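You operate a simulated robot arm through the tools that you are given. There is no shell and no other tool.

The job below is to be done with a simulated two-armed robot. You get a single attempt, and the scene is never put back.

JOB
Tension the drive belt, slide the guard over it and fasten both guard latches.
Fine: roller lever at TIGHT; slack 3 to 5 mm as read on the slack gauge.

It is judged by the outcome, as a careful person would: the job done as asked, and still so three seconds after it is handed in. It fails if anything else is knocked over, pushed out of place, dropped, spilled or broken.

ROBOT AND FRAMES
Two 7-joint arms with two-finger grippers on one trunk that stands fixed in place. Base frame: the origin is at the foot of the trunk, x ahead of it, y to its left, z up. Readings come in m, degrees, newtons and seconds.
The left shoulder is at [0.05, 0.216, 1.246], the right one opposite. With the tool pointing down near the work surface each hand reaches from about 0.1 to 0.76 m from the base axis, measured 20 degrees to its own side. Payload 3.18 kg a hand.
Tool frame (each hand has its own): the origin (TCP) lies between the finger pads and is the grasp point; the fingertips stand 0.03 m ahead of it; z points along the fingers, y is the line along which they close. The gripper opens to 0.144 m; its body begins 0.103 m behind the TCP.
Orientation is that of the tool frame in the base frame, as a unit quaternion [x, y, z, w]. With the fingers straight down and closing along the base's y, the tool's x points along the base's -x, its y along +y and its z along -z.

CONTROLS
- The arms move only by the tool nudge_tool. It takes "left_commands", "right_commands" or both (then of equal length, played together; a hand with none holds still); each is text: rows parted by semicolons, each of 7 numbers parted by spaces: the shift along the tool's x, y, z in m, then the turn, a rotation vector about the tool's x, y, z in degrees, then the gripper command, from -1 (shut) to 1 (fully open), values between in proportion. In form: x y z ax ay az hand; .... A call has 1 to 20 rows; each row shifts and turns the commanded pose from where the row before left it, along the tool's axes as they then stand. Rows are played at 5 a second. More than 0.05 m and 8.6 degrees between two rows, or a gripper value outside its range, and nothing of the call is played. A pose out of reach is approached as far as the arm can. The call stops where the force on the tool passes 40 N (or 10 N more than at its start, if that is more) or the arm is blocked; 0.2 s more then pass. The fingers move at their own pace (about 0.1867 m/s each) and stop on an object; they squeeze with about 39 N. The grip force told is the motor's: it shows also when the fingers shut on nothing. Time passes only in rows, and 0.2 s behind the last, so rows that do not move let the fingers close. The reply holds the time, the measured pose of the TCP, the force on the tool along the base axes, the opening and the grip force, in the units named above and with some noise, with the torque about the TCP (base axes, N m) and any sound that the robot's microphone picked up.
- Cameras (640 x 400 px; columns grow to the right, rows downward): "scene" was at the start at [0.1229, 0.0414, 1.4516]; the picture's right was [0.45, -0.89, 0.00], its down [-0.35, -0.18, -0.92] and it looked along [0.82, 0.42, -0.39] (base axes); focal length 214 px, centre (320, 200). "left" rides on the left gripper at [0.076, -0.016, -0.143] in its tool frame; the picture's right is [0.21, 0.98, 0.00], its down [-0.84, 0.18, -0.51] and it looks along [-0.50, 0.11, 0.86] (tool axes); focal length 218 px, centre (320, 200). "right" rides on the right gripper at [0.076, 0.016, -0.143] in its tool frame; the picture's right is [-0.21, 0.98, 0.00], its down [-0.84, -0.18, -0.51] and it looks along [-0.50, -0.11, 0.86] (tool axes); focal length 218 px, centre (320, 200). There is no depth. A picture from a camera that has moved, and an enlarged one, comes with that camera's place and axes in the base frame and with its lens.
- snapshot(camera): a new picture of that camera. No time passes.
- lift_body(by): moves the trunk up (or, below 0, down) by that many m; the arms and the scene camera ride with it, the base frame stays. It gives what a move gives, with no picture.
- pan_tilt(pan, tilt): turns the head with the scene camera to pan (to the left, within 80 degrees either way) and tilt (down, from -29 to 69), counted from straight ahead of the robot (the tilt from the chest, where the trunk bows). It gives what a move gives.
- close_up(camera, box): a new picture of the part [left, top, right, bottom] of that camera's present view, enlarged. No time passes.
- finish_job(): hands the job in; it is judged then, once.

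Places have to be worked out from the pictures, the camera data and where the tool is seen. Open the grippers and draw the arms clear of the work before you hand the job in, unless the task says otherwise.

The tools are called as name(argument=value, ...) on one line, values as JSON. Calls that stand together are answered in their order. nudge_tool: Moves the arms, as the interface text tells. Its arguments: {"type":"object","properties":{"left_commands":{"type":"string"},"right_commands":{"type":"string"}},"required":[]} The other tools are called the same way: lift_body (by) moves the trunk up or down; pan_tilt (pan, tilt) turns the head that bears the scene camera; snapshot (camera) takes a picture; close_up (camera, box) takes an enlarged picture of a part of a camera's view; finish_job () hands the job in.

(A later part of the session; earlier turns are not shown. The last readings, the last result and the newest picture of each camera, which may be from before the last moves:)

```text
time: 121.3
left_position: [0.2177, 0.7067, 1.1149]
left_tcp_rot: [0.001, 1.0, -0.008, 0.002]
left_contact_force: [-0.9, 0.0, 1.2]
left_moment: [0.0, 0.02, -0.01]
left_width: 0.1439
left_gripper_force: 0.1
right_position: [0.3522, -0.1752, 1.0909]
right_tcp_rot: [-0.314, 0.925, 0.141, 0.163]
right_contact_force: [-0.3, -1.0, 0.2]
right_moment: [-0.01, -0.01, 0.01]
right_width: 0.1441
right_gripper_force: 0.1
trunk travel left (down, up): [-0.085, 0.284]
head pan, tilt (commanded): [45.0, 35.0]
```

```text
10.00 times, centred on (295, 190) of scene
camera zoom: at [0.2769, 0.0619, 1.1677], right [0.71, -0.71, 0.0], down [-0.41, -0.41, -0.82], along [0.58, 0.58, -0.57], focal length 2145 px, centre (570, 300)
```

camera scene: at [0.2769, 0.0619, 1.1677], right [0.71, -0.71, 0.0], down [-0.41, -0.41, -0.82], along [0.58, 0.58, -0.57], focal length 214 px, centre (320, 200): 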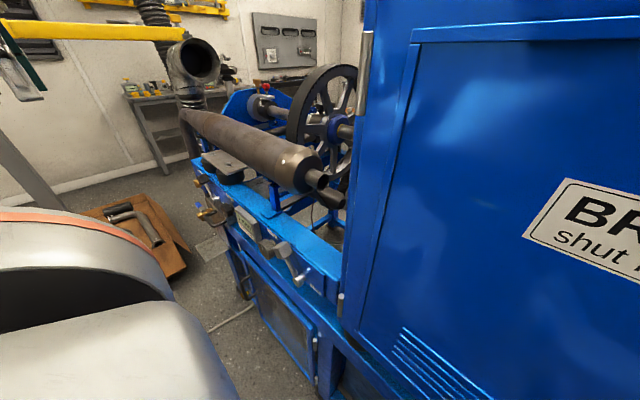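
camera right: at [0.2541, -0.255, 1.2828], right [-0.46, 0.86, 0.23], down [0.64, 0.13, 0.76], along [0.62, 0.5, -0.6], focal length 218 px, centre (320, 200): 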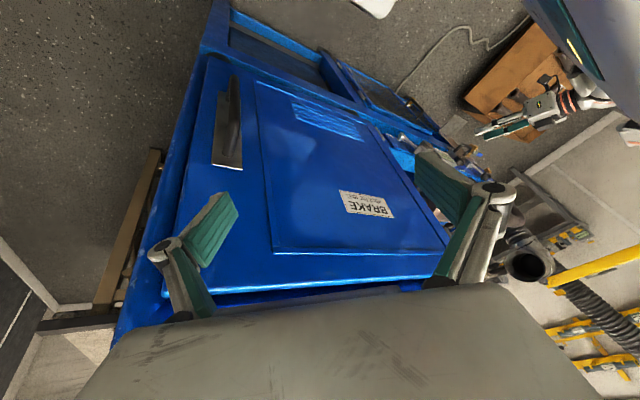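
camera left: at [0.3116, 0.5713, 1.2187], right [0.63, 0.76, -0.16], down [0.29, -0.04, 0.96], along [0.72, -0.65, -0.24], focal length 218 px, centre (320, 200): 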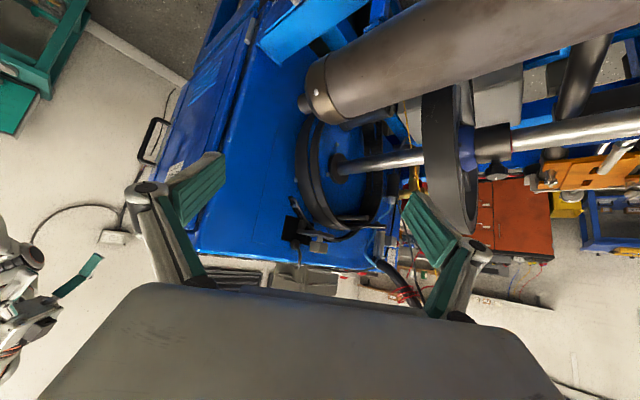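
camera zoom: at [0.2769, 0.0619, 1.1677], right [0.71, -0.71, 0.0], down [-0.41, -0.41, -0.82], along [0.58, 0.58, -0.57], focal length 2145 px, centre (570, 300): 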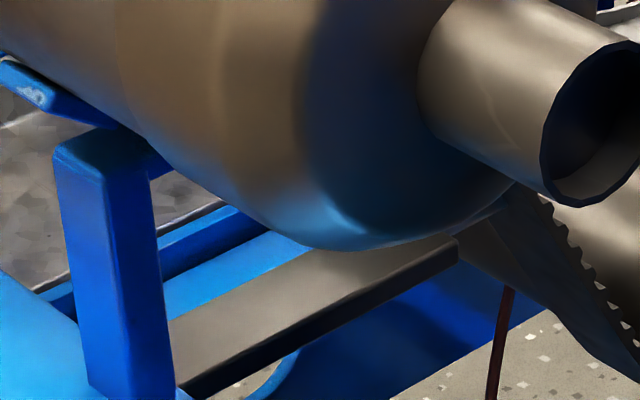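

The grey bar behind the gauge is its fixed feeler arm, and the belt is now taut on the roller. I read the other wall signs in case they describe the guard.

lift_body(by=0.24)

pan_tilt(pan=70, tilt=10)

snapshot(camera="scene")

pan_tilt(pan=20, tilt=5)

snapshot(camera="scene")

pan_tilt(pan=-50, tilt=10)

snapshot(camera="scene")

```text
time: 123.8
left_position: [0.2194, 0.707, 1.3536]
left_tcp_rot: [0.0, 1.0, -0.008, 0.001]
left_contact_force: [-0.1, -0.6, -1.0]
left_moment: [0.0, 0.01, 0.01]
left_width: 0.1441
left_gripper_force: 0.2
right_position: [0.352, -0.1736, 1.3298]
right_tcp_rot: [-0.313, 0.925, 0.141, 0.163]
right_contact_force: [0.0, 0.1, -0.9]
right_moment: [0.03, 0.01, -0.02]
right_width: 0.1439
right_gripper_force: 0.0
trunk travel left (down, up): [-0.325, 0.044]
head pan, tilt (commanded): [45.0, 35.0]
```

```text
time: 124.7
left_position: [0.2179, 0.7066, 1.3539]
left_tcp_rot: [-0.001, 1.0, -0.009, 0.002]
left_contact_force: [-0.3, -0.3, -0.8]
left_moment: [-0.02, 0.01, 0.0]
left_width: 0.1442
left_gripper_force: 0.0
right_position: [0.351, -0.1741, 1.3301]
right_tcp_rot: [-0.313, 0.925, 0.14, 0.164]
right_contact_force: [-0.2, -0.5, -0.4]
right_moment: [0.02, 0.04, -0.01]
right_width: 0.1439
right_gripper_force: 0.1
trunk travel left (down, up): [-0.325, 0.044]
head pan, tilt (commanded): [70.0, 10.0]
```

```text
taken
camera scene: at [0.0721, 0.087, 1.4725], right [0.94, -0.34, 0.0], down [-0.06, -0.16, -0.98], along [0.34, 0.93, -0.17], focal length 214 px, centre (320, 200)
```

scene: 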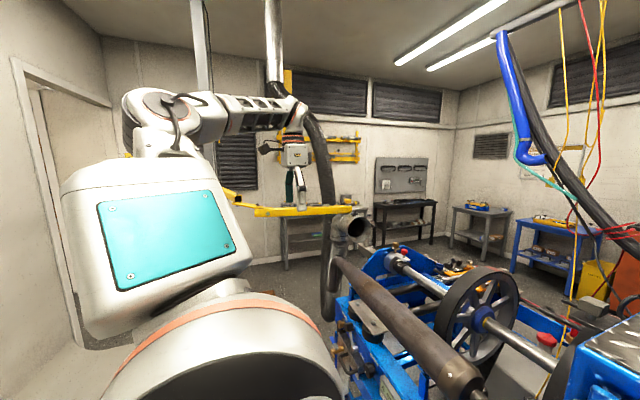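

```text
time: 125.9
left_position: [0.2178, 0.7072, 1.3547]
left_tcp_rot: [0.0, 1.0, -0.008, 0.002]
left_contact_force: [0.5, 0.2, -0.3]
left_moment: [-0.02, 0.01, 0.0]
left_width: 0.1441
left_gripper_force: 0.0
right_position: [0.3512, -0.1745, 1.33]
right_tcp_rot: [-0.313, 0.925, 0.14, 0.164]
right_contact_force: [-0.2, 0.0, 0.5]
right_moment: [0.04, 0.01, 0.03]
right_width: 0.1441
right_gripper_force: 0.1
trunk travel left (down, up): [-0.325, 0.044]
head pan, tilt (commanded): [20.0, 5.0]
```

```text
taken
camera scene: at [0.1264, 0.0311, 1.4806], right [0.34, -0.94, 0.0], down [-0.08, -0.03, -1.0], along [0.94, 0.34, -0.09], focal length 214 px, centre (320, 200)
```

scene: 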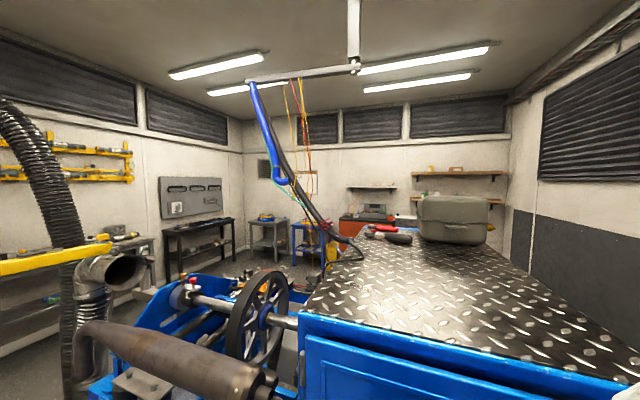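

```text
time: 127.3
left_position: [0.218, 0.7061, 1.3537]
left_tcp_rot: [0.0, 1.0, -0.008, 0.001]
left_contact_force: [-0.6, -0.4, -0.1]
left_moment: [-0.03, 0.02, 0.0]
left_width: 0.1441
left_gripper_force: 0.0
right_position: [0.3517, -0.1749, 1.331]
right_tcp_rot: [-0.313, 0.925, 0.14, 0.164]
right_contact_force: [-0.4, 0.5, -0.1]
right_moment: [0.0, -0.01, -0.01]
right_width: 0.1439
right_gripper_force: 0.0
trunk travel left (down, up): [-0.325, 0.044]
head pan, tilt (commanded): [-50.0, 10.0]
```

```text
taken
camera scene: at [0.1, -0.0715, 1.4726], right [-0.77, -0.64, 0.0], down [-0.11, 0.13, -0.98], along [0.63, -0.75, -0.17], focal length 214 px, centre (320, 200)
```

scene: 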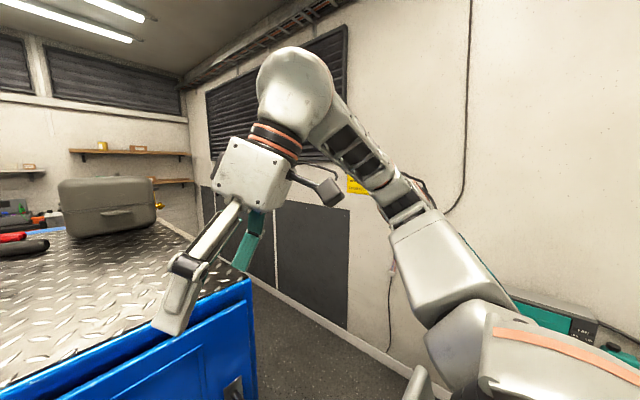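

Nothing on the signs beyond the checklist. I take one more look at the lower front: left hand down in front of the mesh with a slight forward tilt, to see what is behind the two mesh panels.

nudge_tool(left_commands="0 -0.04 0.02 0 0 0 1; 0 -0.04 0.03 0 0 0 1; 0 -0.04 0.03 0 0 0 1; 0 -0.03 0.035 0 0 0 1; -0.02 0 0.04 0 0 0 1; 0 0 0.045 0 0 0 1; 0 0 0.045 0 0 0 1; 0 0 0.045 0 0 0 1; 0 0 0.045 0 0 0 1; 0 0 0.045 0 0 0 1; 0 0 0.045 0 0 0 1; 0 0 0.045 0 0 0 1; 0 0 0.045 0 0 0 1; 0 0 0.045 0 0 0 1; 0 0 0.045 0 0 0 1; 0 0 0.045 0 0 0 1; 0 0 0.045 0 0 0 1; 0 0 0.02 0 -7 0 1; 0 0 0 0 -7 0 1; 0 0 0 0 -7 0 1")

snapshot(camera="left")

close_up(camera="left", box=[200, 60, 440, 240])

```text
time: 131.5
left_position: [0.2391, 0.5468, 0.6782]
left_tcp_rot: [-0.001, 0.983, -0.01, 0.185]
left_contact_force: [-1.9, 0.4, 1.1]
left_moment: [-0.02, -0.04, 0.0]
left_width: 0.1441
left_gripper_force: 0.1
left hand out of reach, approached as far as the arm can: row 17
right_position: [0.3495, -0.1741, 1.3311]
right_tcp_rot: [-0.313, 0.925, 0.139, 0.165]
right_contact_force: [-1.0, 0.8, -0.5]
right_moment: [-0.1, -0.05, -0.05]
right_width: 0.144
right_gripper_force: 0.0
trunk travel left (down, up): [-0.325, 0.044]
head pan, tilt (commanded): [-50.0, 10.0]
```

```text
taken
camera left: at [0.1157, 0.5309, 0.7839], right [-0.19, 0.98, -0.09], down [0.6, 0.19, 0.78], along [0.78, 0.09, -0.62], focal length 218 px, centre (320, 200)
```

left: 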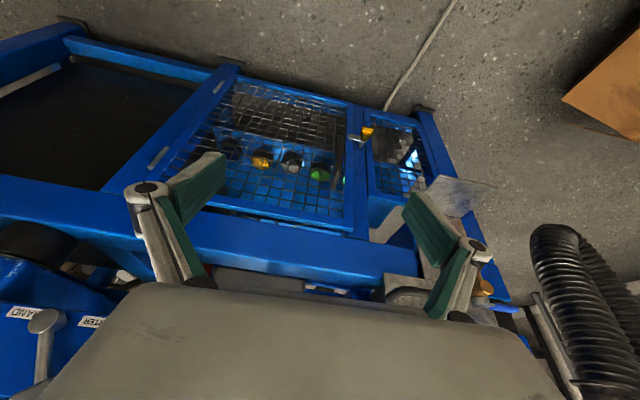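

```text
2.22 times, centred on (320, 150) of left
camera zoom: at [0.1157, 0.5309, 0.7839], right [-0.19, 0.98, -0.09], down [0.6, 0.19, 0.78], along [0.78, 0.09, -0.62], focal length 485 px, centre (320, 311)
```

zoom: 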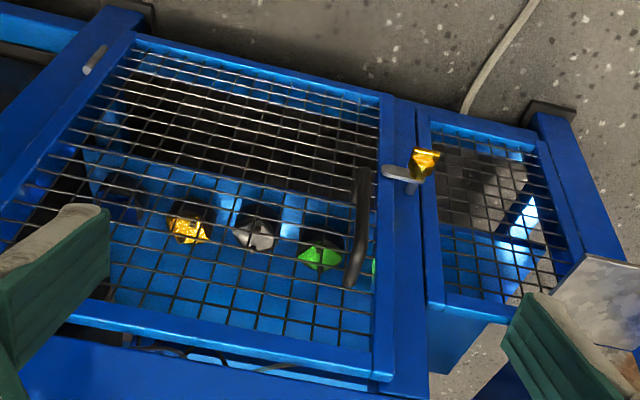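

Behind the mesh are only four coloured valves on a back wall. I go back up to look horizontally at the wheel, hub and shaft from the left front, the one side of the wheel I haven't seen squarely.

nudge_tool(left_commands="0 0 -0.02 0 7 0 1; 0 0 -0.04 0 7 0 1; 0 0 -0.045 0 7 0 1; 0 0 -0.045 0 0 0 1; 0 0 -0.045 0 0 0 1; 0 0 -0.045 0 0 0 1; 0 0 -0.045 0 0 0 1; 0 0 -0.045 0 0 0 1; 0 0 -0.045 0 0 0 1; 0 0.02 -0.045 0 0 0 1; 0 0.03 -0.035 0 0 0 1; 0 0.03 -0.035 0 0 0 1; 0 0.03 -0.03 0 0 0 1; 0 0 -0.02 0 -8 0 1; 0 0 0 0 -8 0 1; 0 0 0 0 -8 0 1; 0 0 0 0 -8 0 1; 0 0 0 0 -8 0 1")

snapshot(camera="left")

close_up(camera="left", box=[180, 100, 430, 290])

```text
time: 135.3
left_position: [0.2171, 0.665, 1.2079]
left_tcp_rot: [-0.002, 0.938, -0.008, 0.346]
left_contact_force: [-0.1, -0.4, -0.6]
left_moment: [-0.02, -0.05, 0.0]
left_width: 0.1438
left_gripper_force: 0.1
left hand out of reach, approached as far as the arm can: row 6, 7
right_position: [0.3515, -0.1738, 1.3311]
right_tcp_rot: [-0.314, 0.925, 0.14, 0.163]
right_contact_force: [0.1, 0.0, -1.0]
right_moment: [-0.02, -0.05, -0.01]
right_width: 0.1438
right_gripper_force: 0.0
trunk travel left (down, up): [-0.325, 0.044]
head pan, tilt (commanded): [-50.0, 10.0]
```

```text
taken
camera left: at [0.0653, 0.6485, 1.2666], right [-0.16, 0.98, -0.15], down [0.31, 0.2, 0.93], along [0.94, 0.1, -0.34], focal length 218 px, centre (320, 200)
```

left: 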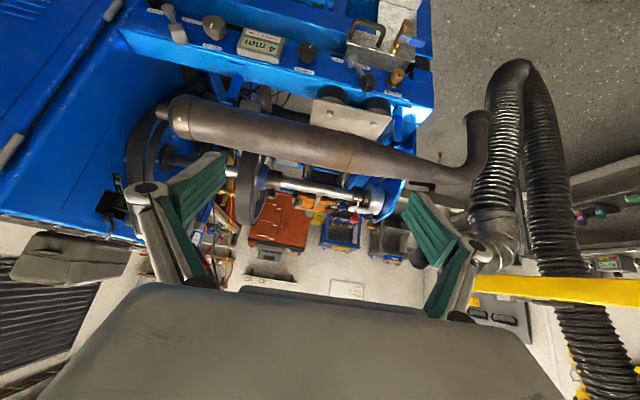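

```text
2.11 times, centred on (305, 195) of left
camera zoom: at [0.0653, 0.6485, 1.2666], right [-0.16, 0.98, -0.15], down [0.31, 0.2, 0.93], along [0.94, 0.1, -0.34], focal length 460 px, centre (352, 210)
```

zoom: 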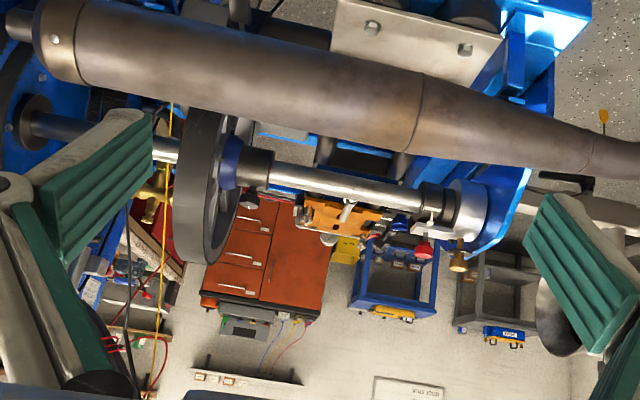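

close_up(camera="left", box=[320, 0, 450, 100])

close_up(camera="left", box=[130, 0, 330, 110])

close_up(camera="left", box=[180, 80, 300, 160])

```text
4.00 times, centred on (385, 50) of left
camera zoom: at [0.0653, 0.6485, 1.2666], right [-0.16, 0.98, -0.15], down [0.31, 0.2, 0.93], along [0.94, 0.1, -0.34], focal length 873 px, centre (60, 800)
```

zoom: 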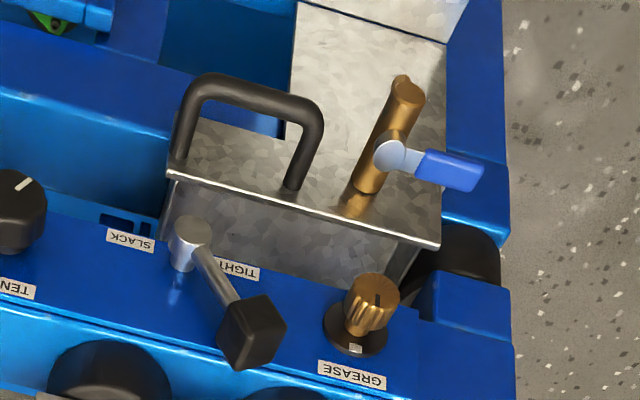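

```text
3.20 times, centred on (230, 55) of left
camera zoom: at [0.0653, 0.6485, 1.2666], right [-0.16, 0.98, -0.15], down [0.31, 0.2, 0.93], along [0.94, 0.1, -0.34], focal length 698 px, centre (608, 664)
```

zoom: 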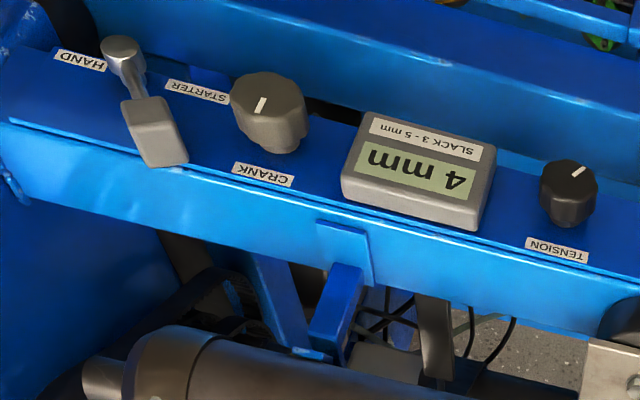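

```text
5.00 times, centred on (240, 120) of left
camera zoom: at [0.0653, 0.6485, 1.2666], right [-0.16, 0.98, -0.15], down [0.31, 0.2, 0.93], along [0.94, 0.1, -0.34], focal length 1091 px, centre (720, 600)
```

zoom: 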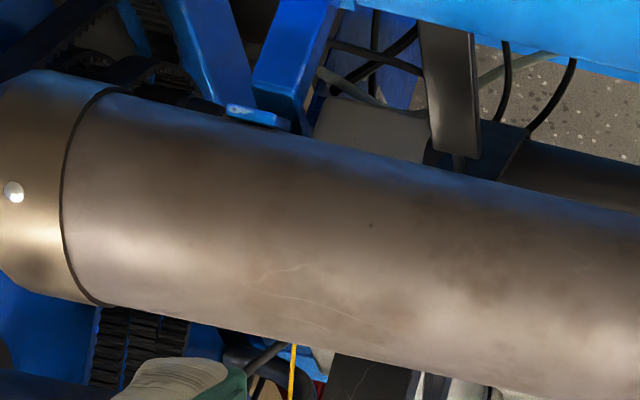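

The gauge still reads 4 mm. I bring the left camera close to the curved cage and plate on the cabinet wall, the only sliding-looking part within reach near the belt zone that I haven't seen up close.

nudge_tool(left_commands="-0.029 0 -0.034 0 0 0 1; -0.029 0 -0.034 0 0 0 1; -0.0266 -0.026 0.0228 0 0 0 1; -0.0266 -0.026 0.0228 0 0 0 1; -0.0266 -0.026 0.0228 0 0 0 1; -0.0266 -0.026 0.0228 0 0 0 1; -0.0266 -0.026 0.0228 0 0 0 1; -0.0266 -0.026 0.0228 0 0 0 1; -0.0266 -0.026 0.0228 0 0 0 1; 0 0 0 5.2 0 6.08 1; 0 0 0 5.2 0 6.08 1; 0 0 0 5.2 0 6.08 1; 0 0 0 5.2 0 6.08 1; 0 0 0 5.2 0 6.08 1; 0 0 0 5.2 0 6.08 1; 0 0 0 5.2 0 6.08 1")

snapshot(camera="left")

close_up(camera="left", box=[220, 120, 430, 290])

```text
time: 138.7
left_position: [0.4631, 0.4888, 1.3013]
left_tcp_rot: [0.438, 0.827, -0.172, 0.307]
left_contact_force: [-0.6, -0.1, -0.3]
left_moment: [0.01, 0.03, 0.0]
left_width: 0.1439
left_gripper_force: 0.2
left hand out of reach, approached as far as the arm can: row 9
right_position: [0.3518, -0.1741, 1.3295]
right_tcp_rot: [-0.313, 0.925, 0.14, 0.163]
right_contact_force: [0.2, 0.2, 0.1]
right_moment: [-0.02, 0.02, 0.02]
right_width: 0.1439
right_gripper_force: 0.0
trunk travel left (down, up): [-0.325, 0.044]
head pan, tilt (commanded): [-50.0, 10.0]
```

```text
taken
camera left: at [0.3646, 0.6059, 1.358], right [0.72, 0.67, -0.15], down [0.33, -0.14, 0.93], along [0.61, -0.73, -0.32], focal length 218 px, centre (320, 200)
```

left: 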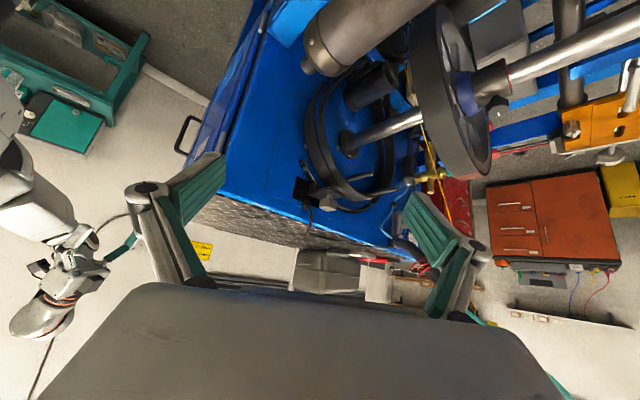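

```text
2.35 times, centred on (325, 205) of left
camera zoom: at [0.3646, 0.6059, 1.358], right [0.72, 0.67, -0.15], down [0.33, -0.14, 0.93], along [0.61, -0.73, -0.32], focal length 514 px, centre (308, 188)
```

zoom: 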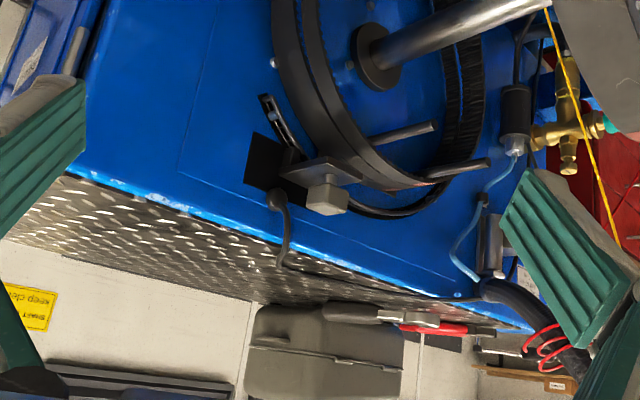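

close_up(camera="left", box=[290, 155, 400, 225])

close_up(camera="left", box=[185, 235, 225, 265])

close_up(camera="left", box=[300, 230, 440, 300])

```text
5.71 times, centred on (345, 190) of left
camera zoom: at [0.3646, 0.6059, 1.358], right [0.72, 0.67, -0.15], down [0.33, -0.14, 0.93], along [0.61, -0.73, -0.32], focal length 1247 px, centre (177, 257)
```

zoom: 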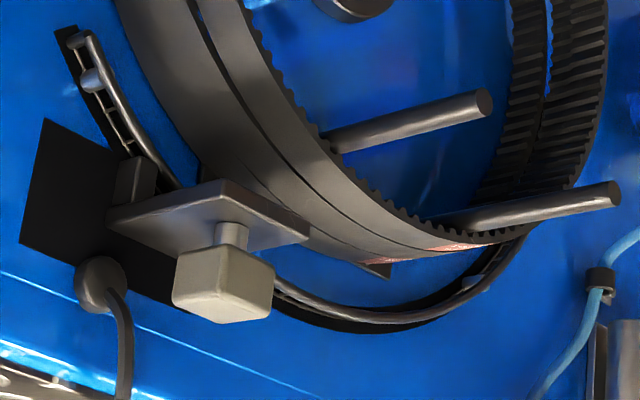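

```text
13.33 times, centred on (205, 250) of left
camera zoom: at [0.3646, 0.6059, 1.358], right [0.72, 0.67, -0.15], down [0.33, -0.14, 0.93], along [0.61, -0.73, -0.32], focal length 2910 px, centre (1853, -467)
```

zoom: 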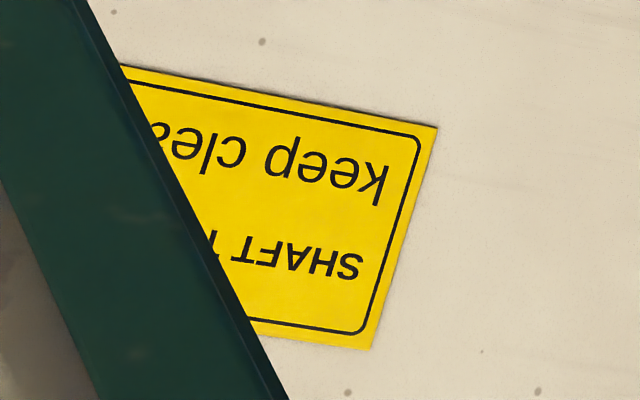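

```text
4.57 times, centred on (370, 265) of left
camera zoom: at [0.3646, 0.6059, 1.358], right [0.72, 0.67, -0.15], down [0.33, -0.14, 0.93], along [0.61, -0.73, -0.32], focal length 998 px, centre (91, -97)
```

zoom: 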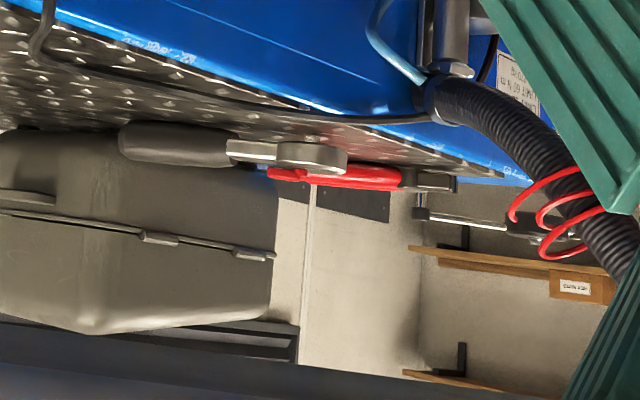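

I go through the machine once more with upright head-camera close-ups, region by region, to make sure I have not misread a part.

nudge_tool(left_commands="0 0 -0.03 -5.2 0 -6.08 1; 0 0 -0.03 -5.2 0 -6.08 1; 0 0 0 -5.2 0 -6.08 1; 0 0 0 -5.2 0 -6.08 1; 0 0 0 -5.2 0 -6.08 1; 0 0 0 -5.2 0 -6.08 1; 0 0 0 -5.2 0 -6.08 1; 0.03 0.03 -0.02 0 0 0 1; 0.03 0.03 -0.02 0 0 0 1; 0.03 0.03 -0.02 0 0 0 1; 0.03 0.03 -0.02 0 0 0 1; 0.03 0.03 -0.02 0 0 0 1; 0 0.04 0 0 0 0 1; 0 0.04 0 0 0 0 1")

pan_tilt(pan=38, tilt=28)

snapshot(camera="scene")

close_up(camera="scene", box=[230, 160, 310, 220])

close_up(camera="scene", box=[290, 160, 370, 220])

close_up(camera="scene", box=[340, 160, 420, 260])

```text
time: 141.7
left_position: [0.2602, 0.7518, 1.3201]
left_tcp_rot: [-0.003, 0.939, -0.008, 0.344]
left_contact_force: [0.2, 0.1, -0.6]
left_moment: [0.01, -0.02, -0.02]
left_width: 0.1441
left_gripper_force: 0.0
right_position: [0.3508, -0.1728, 1.3304]
right_tcp_rot: [-0.313, 0.925, 0.139, 0.164]
right_contact_force: [-0.5, 0.8, -0.4]
right_moment: [-0.02, -0.03, 0.01]
right_width: 0.1439
right_gripper_force: 0.0
trunk travel left (down, up): [-0.325, 0.044]
head pan, tilt (commanded): [-50.0, 10.0]
```

```text
time: 143.3
left_position: [0.2602, 0.7495, 1.3209]
left_tcp_rot: [-0.003, 0.939, -0.009, 0.344]
left_contact_force: [0.1, -0.1, -0.6]
left_moment: [0.02, -0.02, 0.01]
left_width: 0.1437
left_gripper_force: 0.1
right_position: [0.3511, -0.173, 1.331]
right_tcp_rot: [-0.314, 0.925, 0.141, 0.164]
right_contact_force: [0.3, 1.1, 0.6]
right_moment: [0.01, 0.0, -0.03]
right_width: 0.1441
right_gripper_force: 0.0
trunk travel left (down, up): [-0.325, 0.044]
head pan, tilt (commanded): [38.0, 28.0]
```

```text
taken
camera scene: at [0.1121, 0.0557, 1.4434], right [0.62, -0.79, 0.0], down [-0.37, -0.29, -0.88], along [0.7, 0.54, -0.47], focal length 214 px, centre (320, 200)
```

scene: 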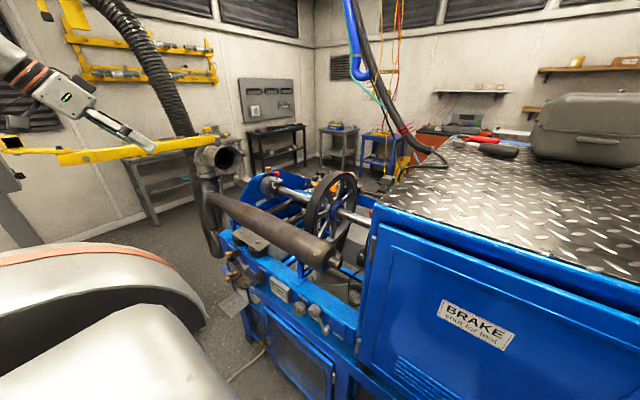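

```text
6.67 times, centred on (270, 190) of scene
camera zoom: at [0.1121, 0.0557, 1.4434], right [0.62, -0.79, 0.0], down [-0.37, -0.29, -0.88], along [0.7, 0.54, -0.47], focal length 1430 px, centre (653, 267)
```

zoom: 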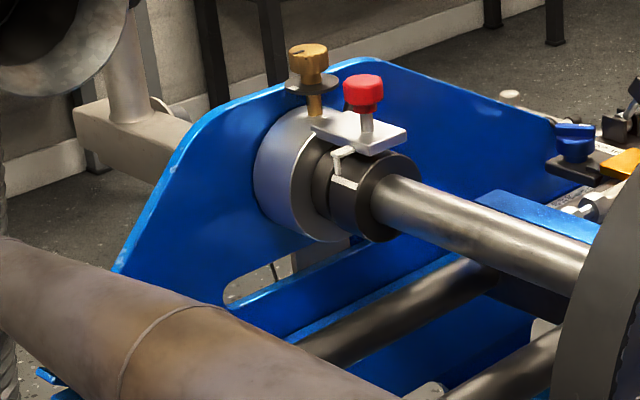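

```text
6.67 times, centred on (330, 190) of scene
camera zoom: at [0.1121, 0.0557, 1.4434], right [0.62, -0.79, 0.0], down [-0.37, -0.29, -0.88], along [0.7, 0.54, -0.47], focal length 1430 px, centre (253, 267)
```

zoom: 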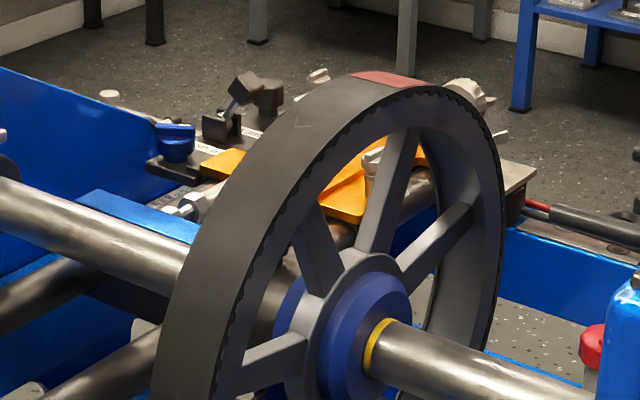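

```text
4.00 times, centred on (380, 210) of scene
camera zoom: at [0.1121, 0.0557, 1.4434], right [0.62, -0.79, 0.0], down [-0.37, -0.29, -0.88], along [0.7, 0.54, -0.47], focal length 858 px, centre (80, 160)
```

zoom: 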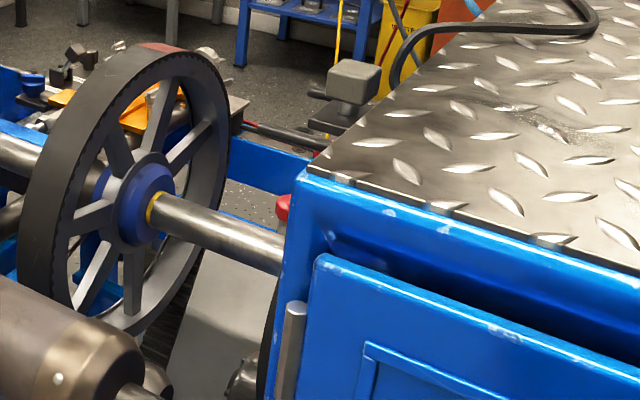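

close_up(camera="scene", box=[220, 230, 300, 300])

close_up(camera="scene", box=[260, 270, 360, 350])

close_up(camera="scene", box=[300, 230, 380, 310])

```text
5.71 times, centred on (260, 265) of scene
camera zoom: at [0.1121, 0.0557, 1.4434], right [0.62, -0.79, 0.0], down [-0.37, -0.29, -0.88], along [0.7, 0.54, -0.47], focal length 1226 px, centre (663, -171)
```

zoom: 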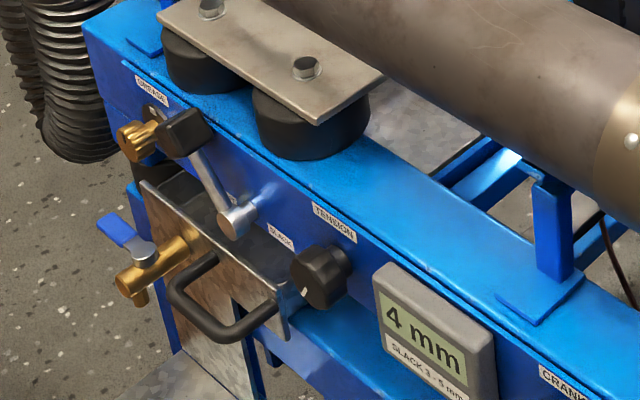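

```text
5.00 times, centred on (310, 310) of scene
camera zoom: at [0.1121, 0.0557, 1.4434], right [0.62, -0.79, 0.0], down [-0.37, -0.29, -0.88], along [0.7, 0.54, -0.47], focal length 1072 px, centre (370, -350)
```

zoom: 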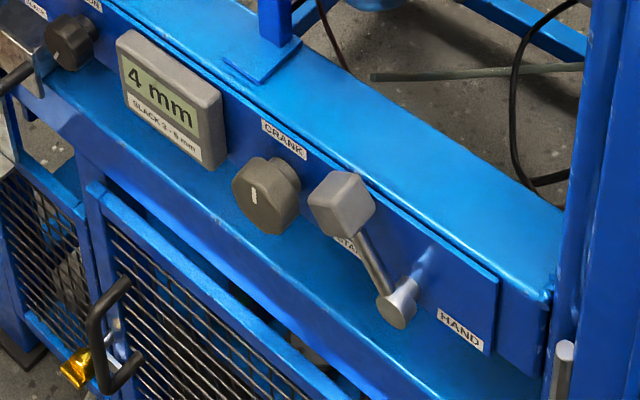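

```text
5.00 times, centred on (340, 270) of scene
camera zoom: at [0.1121, 0.0557, 1.4434], right [0.62, -0.79, 0.0], down [-0.37, -0.29, -0.88], along [0.7, 0.54, -0.47], focal length 1072 px, centre (220, -150)
```

zoom: 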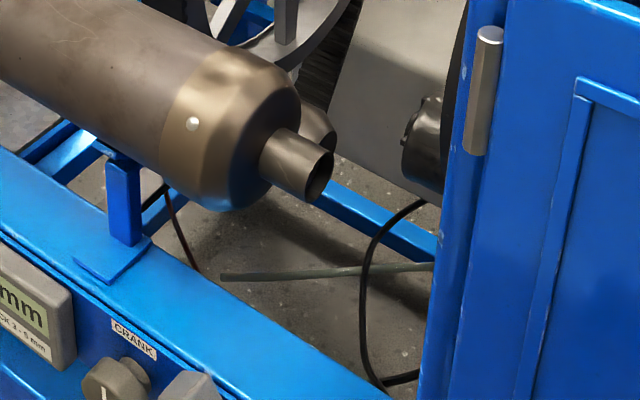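

close_up(camera="scene", box=[250, 315, 290, 350])

close_up(camera="scene", box=[238, 290, 288, 330])

close_up(camera="scene", box=[260, 320, 350, 400])

```text
11.43 times, centred on (270, 332) of scene
camera zoom: at [0.1121, 0.0557, 1.4434], right [0.62, -0.79, 0.0], down [-0.37, -0.29, -0.88], along [0.7, 0.54, -0.47], focal length 2451 px, centre (891, -1314)
```

zoom: 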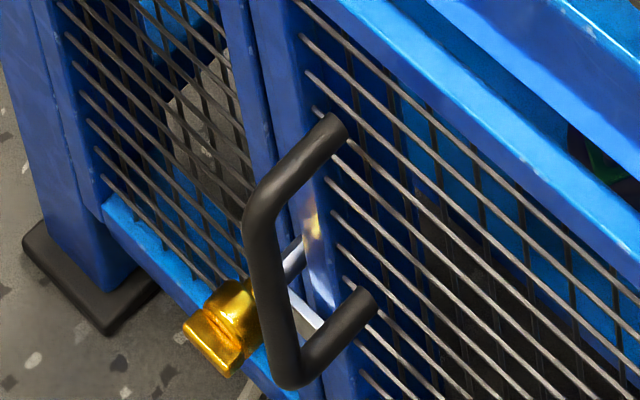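

```text
10.00 times, centred on (263, 310) of scene
camera zoom: at [0.1121, 0.0557, 1.4434], right [0.62, -0.79, 0.0], down [-0.37, -0.29, -0.88], along [0.7, 0.54, -0.47], focal length 2145 px, centre (890, -900)
```

zoom: 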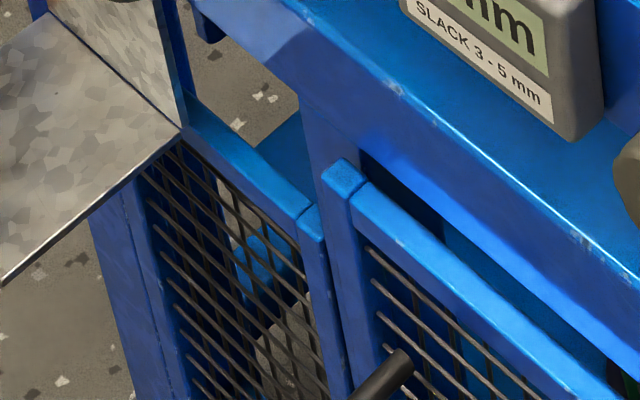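

```text
5.00 times, centred on (305, 360) of scene
camera zoom: at [0.1121, 0.0557, 1.4434], right [0.62, -0.79, 0.0], down [-0.37, -0.29, -0.88], along [0.7, 0.54, -0.47], focal length 1072 px, centre (395, -600)
```

zoom: 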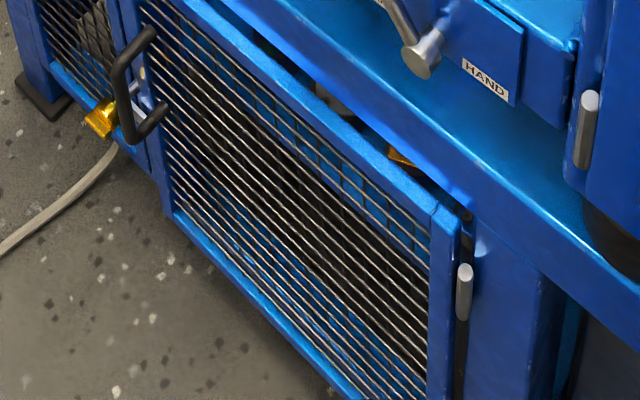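

I take another look from above between wheel and cabinet, this time zooming on the grey box, the red-capped neck and the belt labels.

nudge_tool(left_commands="0 -0.03 -0.01 0 8 0 1; 0 -0.04 -0.01 0 8 0 1; 0 -0.04 0 0 8 0 1; 0 -0.04 0 0 8 0 1; 0 -0.04 0 0 8 0 1; -0.03 -0.035 0 0 0 0 1; -0.03 -0.035 0 0 0 0 1; -0.03 -0.035 0 0 0 0 1; -0.03 -0.03 0 0 0 0 1; -0.04 -0.02 0 0 0 0 1; -0.04 -0.02 0 0 0 0 1; -0.04 -0.01 0 0 0 0 1")

snapshot(camera="left")

close_up(camera="left", box=[250, 170, 350, 260])

close_up(camera="left", box=[200, 240, 300, 300])

```text
time: 145.9
left_position: [0.4896, 0.3768, 1.3451]
left_tcp_rot: [0.0, 1.0, -0.008, 0.0]
left_contact_force: [0.3, -0.1, 0.3]
left_moment: [-0.01, 0.09, -0.03]
left_width: 0.1438
left_gripper_force: 0.0
right_position: [0.3537, -0.1742, 1.3295]
right_tcp_rot: [-0.313, 0.925, 0.141, 0.163]
right_contact_force: [0.1, -0.2, -0.5]
right_moment: [-0.03, 0.05, 0.0]
right_width: 0.144
right_gripper_force: 0.1
trunk travel left (down, up): [-0.325, 0.044]
head pan, tilt (commanded): [38.0, 28.0]
```

```text
taken
camera left: at [0.4123, 0.3615, 1.4879], right [-0.21, 0.98, -0.02], down [0.84, 0.19, 0.51], along [0.5, 0.09, -0.86], focal length 218 px, centre (320, 200)
```

left: 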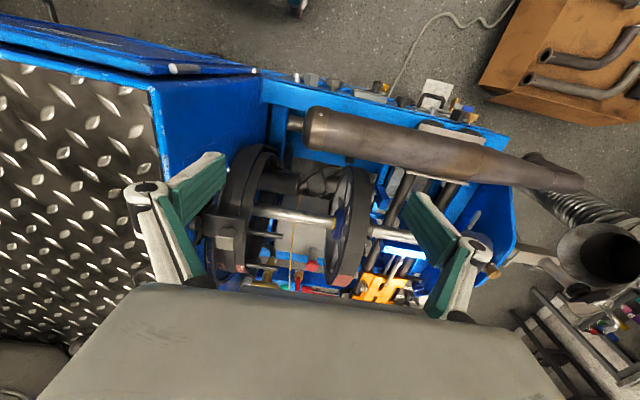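

```text
4.44 times, centred on (300, 215) of left
camera zoom: at [0.4123, 0.3615, 1.4879], right [-0.21, 0.98, -0.02], down [0.84, 0.19, 0.51], along [0.5, 0.09, -0.86], focal length 970 px, centre (409, 133)
```

zoom: 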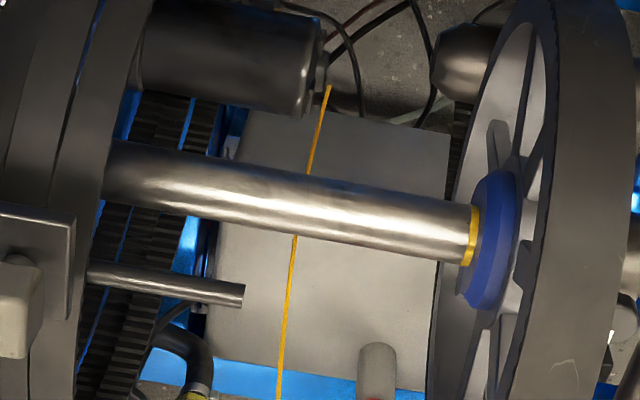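

```text
6.40 times, centred on (250, 270) of left
camera zoom: at [0.4123, 0.3615, 1.4879], right [-0.21, 0.98, -0.02], down [0.84, 0.19, 0.51], along [0.5, 0.09, -0.86], focal length 1397 px, centre (768, -248)
```

zoom: 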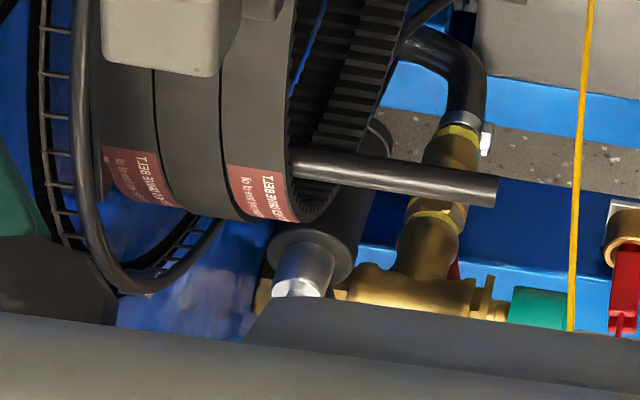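

This reveals the answer: measuring the curved wire cage, it is concentric with the shaft (centre ≈ (0.781, 0.969), radius ≈ 0.206) while the wheel with belt is only 0.173, so it is a cylindrical guard parked against the cabinet wall that slides along the shaft over the belt, with the plate and grey cube as its handle. I go back to the side view to study its handle, ends and latches at high zoom.

nudge_tool(left_commands="0.005 0.03 0.005 0 0 0 1; 0.005 0.03 0.005 0 0 0 1; 0.005 0.03 0.01 0 0 0 1; 0 0.03 0.01 0 0 0 1; 0 0 0 0 0 8 1; 0 0 0 0 0 8 1; 0 0 0 0 0 8 1; 0 0 0 0 0 8 1; 0 0 0 0 0 8 1; 0 0 0 0 0 8 1; 0 0 0 0 0 8 1; 0 0 0 0 -8 0 1; 0 0 0 0 -8 0 1; 0 0 0 0 -8 0 1; 0 0 0 0 -8 0 1; 0 0 0 0 -8 0 1")

snapshot(camera="left")

close_up(camera="left", box=[270, 110, 430, 230])

```text
time: 149.3
left_position: [0.4729, 0.4969, 1.3123]
left_tcp_rot: [0.439, 0.827, -0.168, 0.309]
left_contact_force: [0.1, -0.1, -0.9]
left_moment: [-0.04, 0.01, -0.01]
left_width: 0.1438
left_gripper_force: 0.1
right_position: [0.3516, -0.1736, 1.3306]
right_tcp_rot: [-0.314, 0.925, 0.14, 0.164]
right_contact_force: [1.0, 0.6, -0.6]
right_moment: [-0.05, -0.03, 0.0]
right_width: 0.144
right_gripper_force: 0.1
trunk travel left (down, up): [-0.325, 0.044]
head pan, tilt (commanded): [38.0, 28.0]
```

```text
taken
camera left: at [0.3739, 0.6124, 1.3699], right [0.72, 0.68, -0.14], down [0.32, -0.15, 0.94], along [0.61, -0.72, -0.32], focal length 218 px, centre (320, 200)
```

left: 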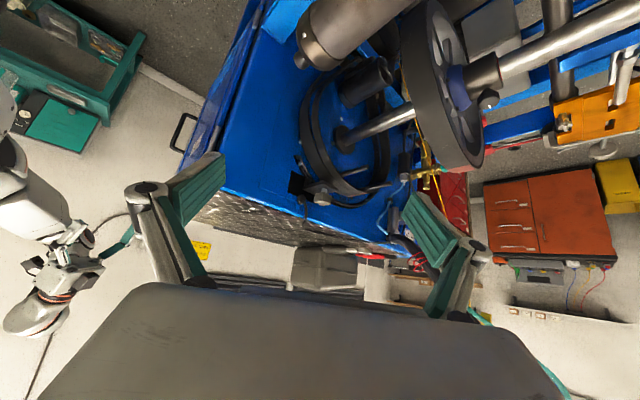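

```text
3.33 times, centred on (350, 170) of left
camera zoom: at [0.3739, 0.6124, 1.3699], right [0.72, 0.68, -0.14], down [0.32, -0.15, 0.94], along [0.61, -0.72, -0.32], focal length 728 px, centre (220, 300)
```

zoom: 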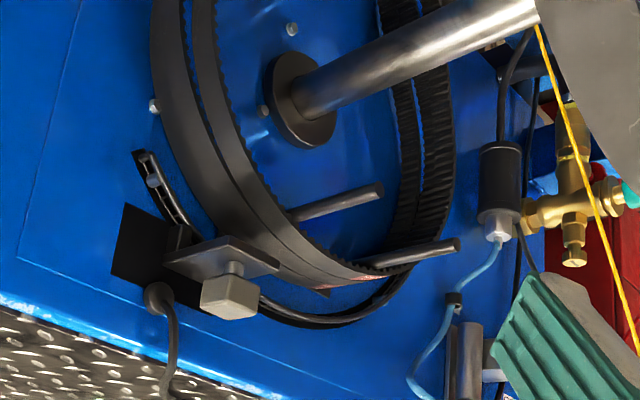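

close_up(camera="left", box=[295, 140, 345, 175])

close_up(camera="left", box=[295, 165, 350, 205])

close_up(camera="left", box=[335, 170, 395, 212])

close_up(camera="left", box=[400, 0, 520, 120])

```text
11.43 times, centred on (320, 158) of left
camera zoom: at [0.3739, 0.6124, 1.3699], right [0.72, 0.68, -0.14], down [0.32, -0.15, 0.94], along [0.61, -0.72, -0.32], focal length 2494 px, centre (320, 686)
```

zoom: 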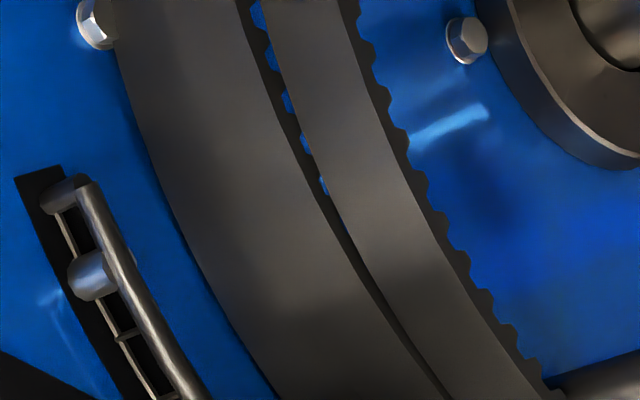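

```text
10.00 times, centred on (322, 185) of left
camera zoom: at [0.3739, 0.6124, 1.3699], right [0.72, 0.68, -0.14], down [0.32, -0.15, 0.94], along [0.61, -0.72, -0.32], focal length 2183 px, centre (295, 350)
```

zoom: 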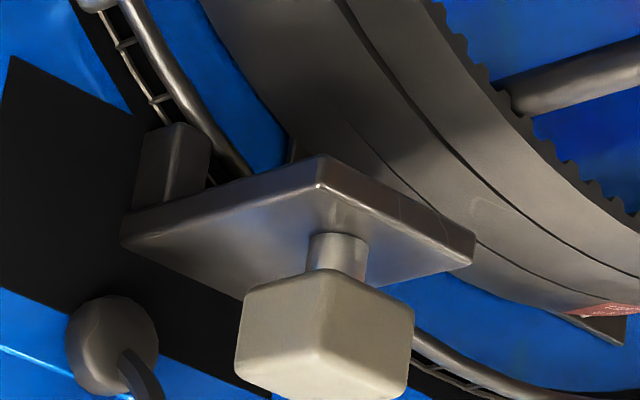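

```text
9.52 times, centred on (365, 191) of left
camera zoom: at [0.3739, 0.6124, 1.3699], right [0.72, 0.68, -0.14], down [0.32, -0.15, 0.94], along [0.61, -0.72, -0.32], focal length 2079 px, centre (-109, 286)
```

zoom: 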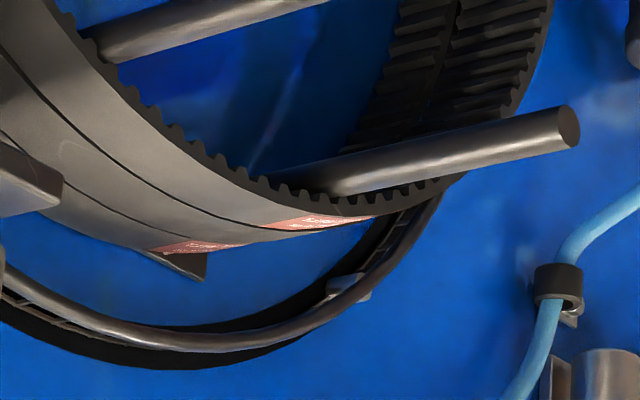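

```text
3.33 times, centred on (460, 60) of left
camera zoom: at [0.3739, 0.6124, 1.3699], right [0.72, 0.68, -0.14], down [0.32, -0.15, 0.94], along [0.61, -0.72, -0.32], focal length 728 px, centre (-147, 667)
```

zoom: 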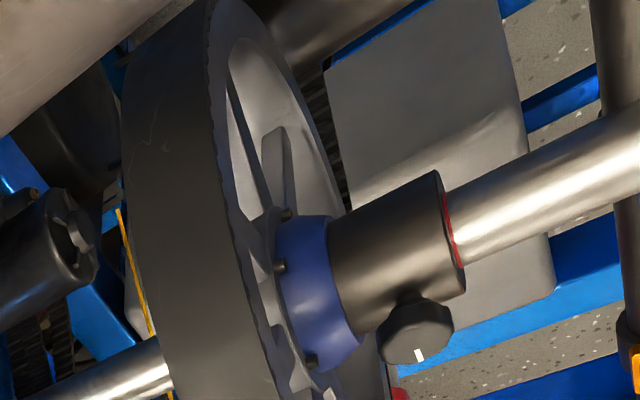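

The cage's two silver pegs sit symmetrically at ±44° from the top on that same radius, and the cube handle at 22° toward me, so cage + pegs fit "guard + two latches". I bring the left hand over the handle (cube centre ≈ (0.691, 0.250, 1.201)), turned so the fingers close along its tangential faces, and check alignment first.

nudge_tool(left_commands="0 0 -0.01 0 8 0 1; 0 0 -0.01 0 8 0 1; 0 0 -0.01 0 8 0 1; 0 0 0 0 8 0 1; 0 0 0 0 8 0 1; 0 0 0 0 0 8.5 0; 0 0 0 0 0 8.5 0; 0 0 0 0 0 8.5 0; 0 0 0 0 0 8.5 0; 0 0 0 -7 0 0 0; 0 0 0 -7 0 0 0; 0 0 0 -7 0 0 0")

snapshot(camera="left")

```text
time: 151.9
left_position: [0.4635, 0.5095, 1.3379]
left_tcp_rot: [0.695, 0.695, 0.125, 0.138]
left_contact_force: [-0.4, 0.1, 0.2]
left_moment: [0.02, -0.07, 0.01]
left_width: 0.072
left_gripper_force: 0.0
right_position: [0.3501, -0.1738, 1.3314]
right_tcp_rot: [-0.313, 0.925, 0.139, 0.164]
right_contact_force: [-0.5, -0.1, 0.5]
right_moment: [0.02, -0.01, -0.02]
right_width: 0.1439
right_gripper_force: 0.1
trunk travel left (down, up): [-0.325, 0.044]
head pan, tilt (commanded): [38.0, 28.0]
```

```text
taken
camera left: at [0.3954, 0.587, 1.4633], right [0.91, 0.21, 0.35], down [-0.02, -0.83, 0.55], along [0.41, -0.51, -0.76], focal length 218 px, centre (320, 200)
```

left: 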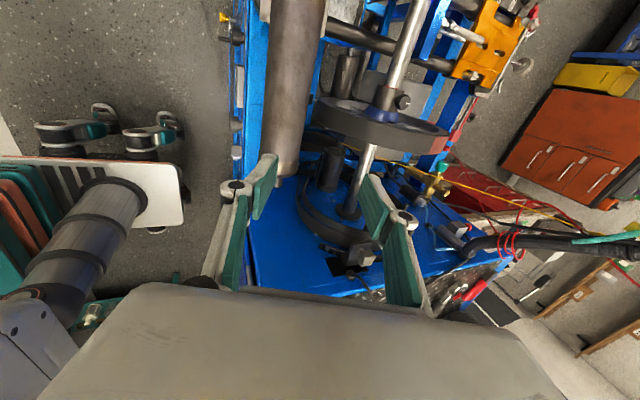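

nudge_tool(left_commands="-0.03 0.025 0.012 0 0 0 0; -0.03 0.025 0.012 0 0 0 0; -0.03 0.025 0.012 0 0 0 0; -0.03 0.025 0.012 0 0 0 0; -0.03 0.025 0.012 0 0 0 0; 0 0 0 0 0 0 0")

snapshot(camera="left")

close_up(camera="left", box=[250, 120, 420, 260])

snapshot(camera="scene")

```text
time: 153.3
left_position: [0.598, 0.3563, 1.3293]
left_tcp_rot: [0.694, 0.695, 0.125, 0.138]
left_contact_force: [-0.6, -0.9, 0.0]
left_moment: [0.04, -0.02, -0.02]
left_width: 0.0718
left_gripper_force: 0.0
right_position: [0.3498, -0.1738, 1.3319]
right_tcp_rot: [-0.313, 0.925, 0.139, 0.163]
right_contact_force: [-0.4, 0.5, -0.4]
right_moment: [-0.01, -0.01, -0.01]
right_width: 0.1444
right_gripper_force: 0.1
trunk travel left (down, up): [-0.325, 0.044]
head pan, tilt (commanded): [38.0, 28.0]
```

```text
taken
camera left: at [0.5306, 0.4349, 1.4556], right [0.91, 0.21, 0.35], down [-0.02, -0.83, 0.55], along [0.41, -0.51, -0.76], focal length 218 px, centre (320, 200)
```

left: 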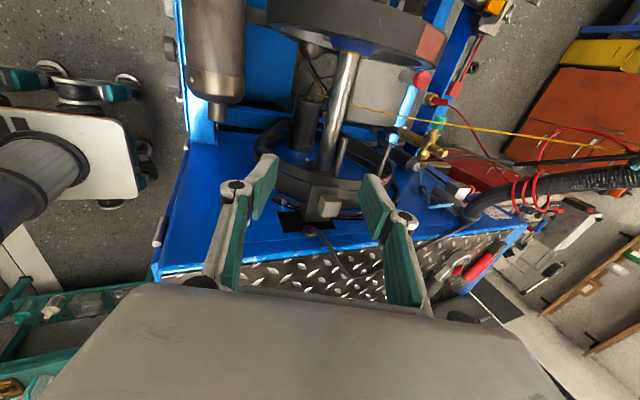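

```text
2.86 times, centred on (335, 190) of left
camera zoom: at [0.5306, 0.4349, 1.4556], right [0.91, 0.21, 0.35], down [-0.02, -0.83, 0.55], along [0.41, -0.51, -0.76], focal length 624 px, centre (277, 229)
```

zoom: 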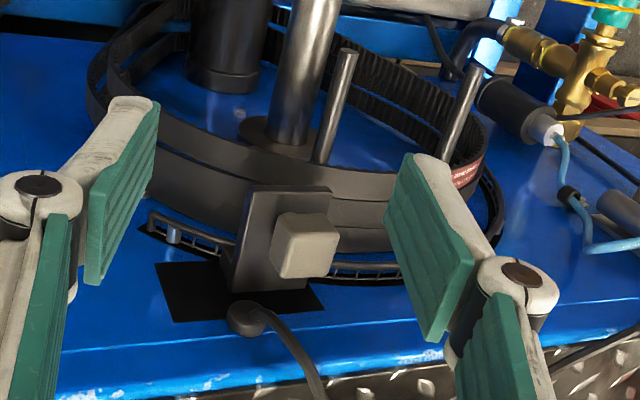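

```text
taken
camera scene: at [0.1107, 0.0562, 1.4436], right [0.62, -0.79, 0.0], down [-0.37, -0.29, -0.88], along [0.7, 0.54, -0.47], focal length 214 px, centre (320, 200)
```

scene: 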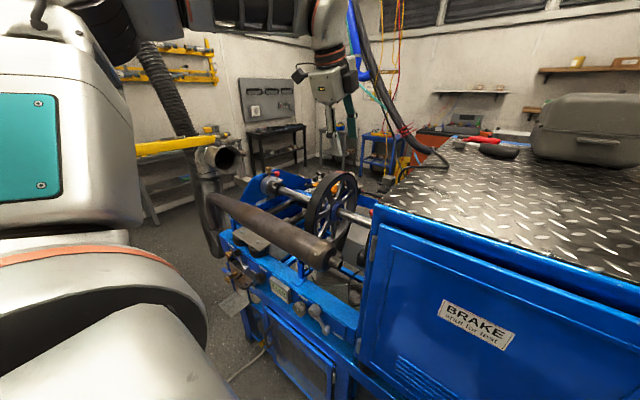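

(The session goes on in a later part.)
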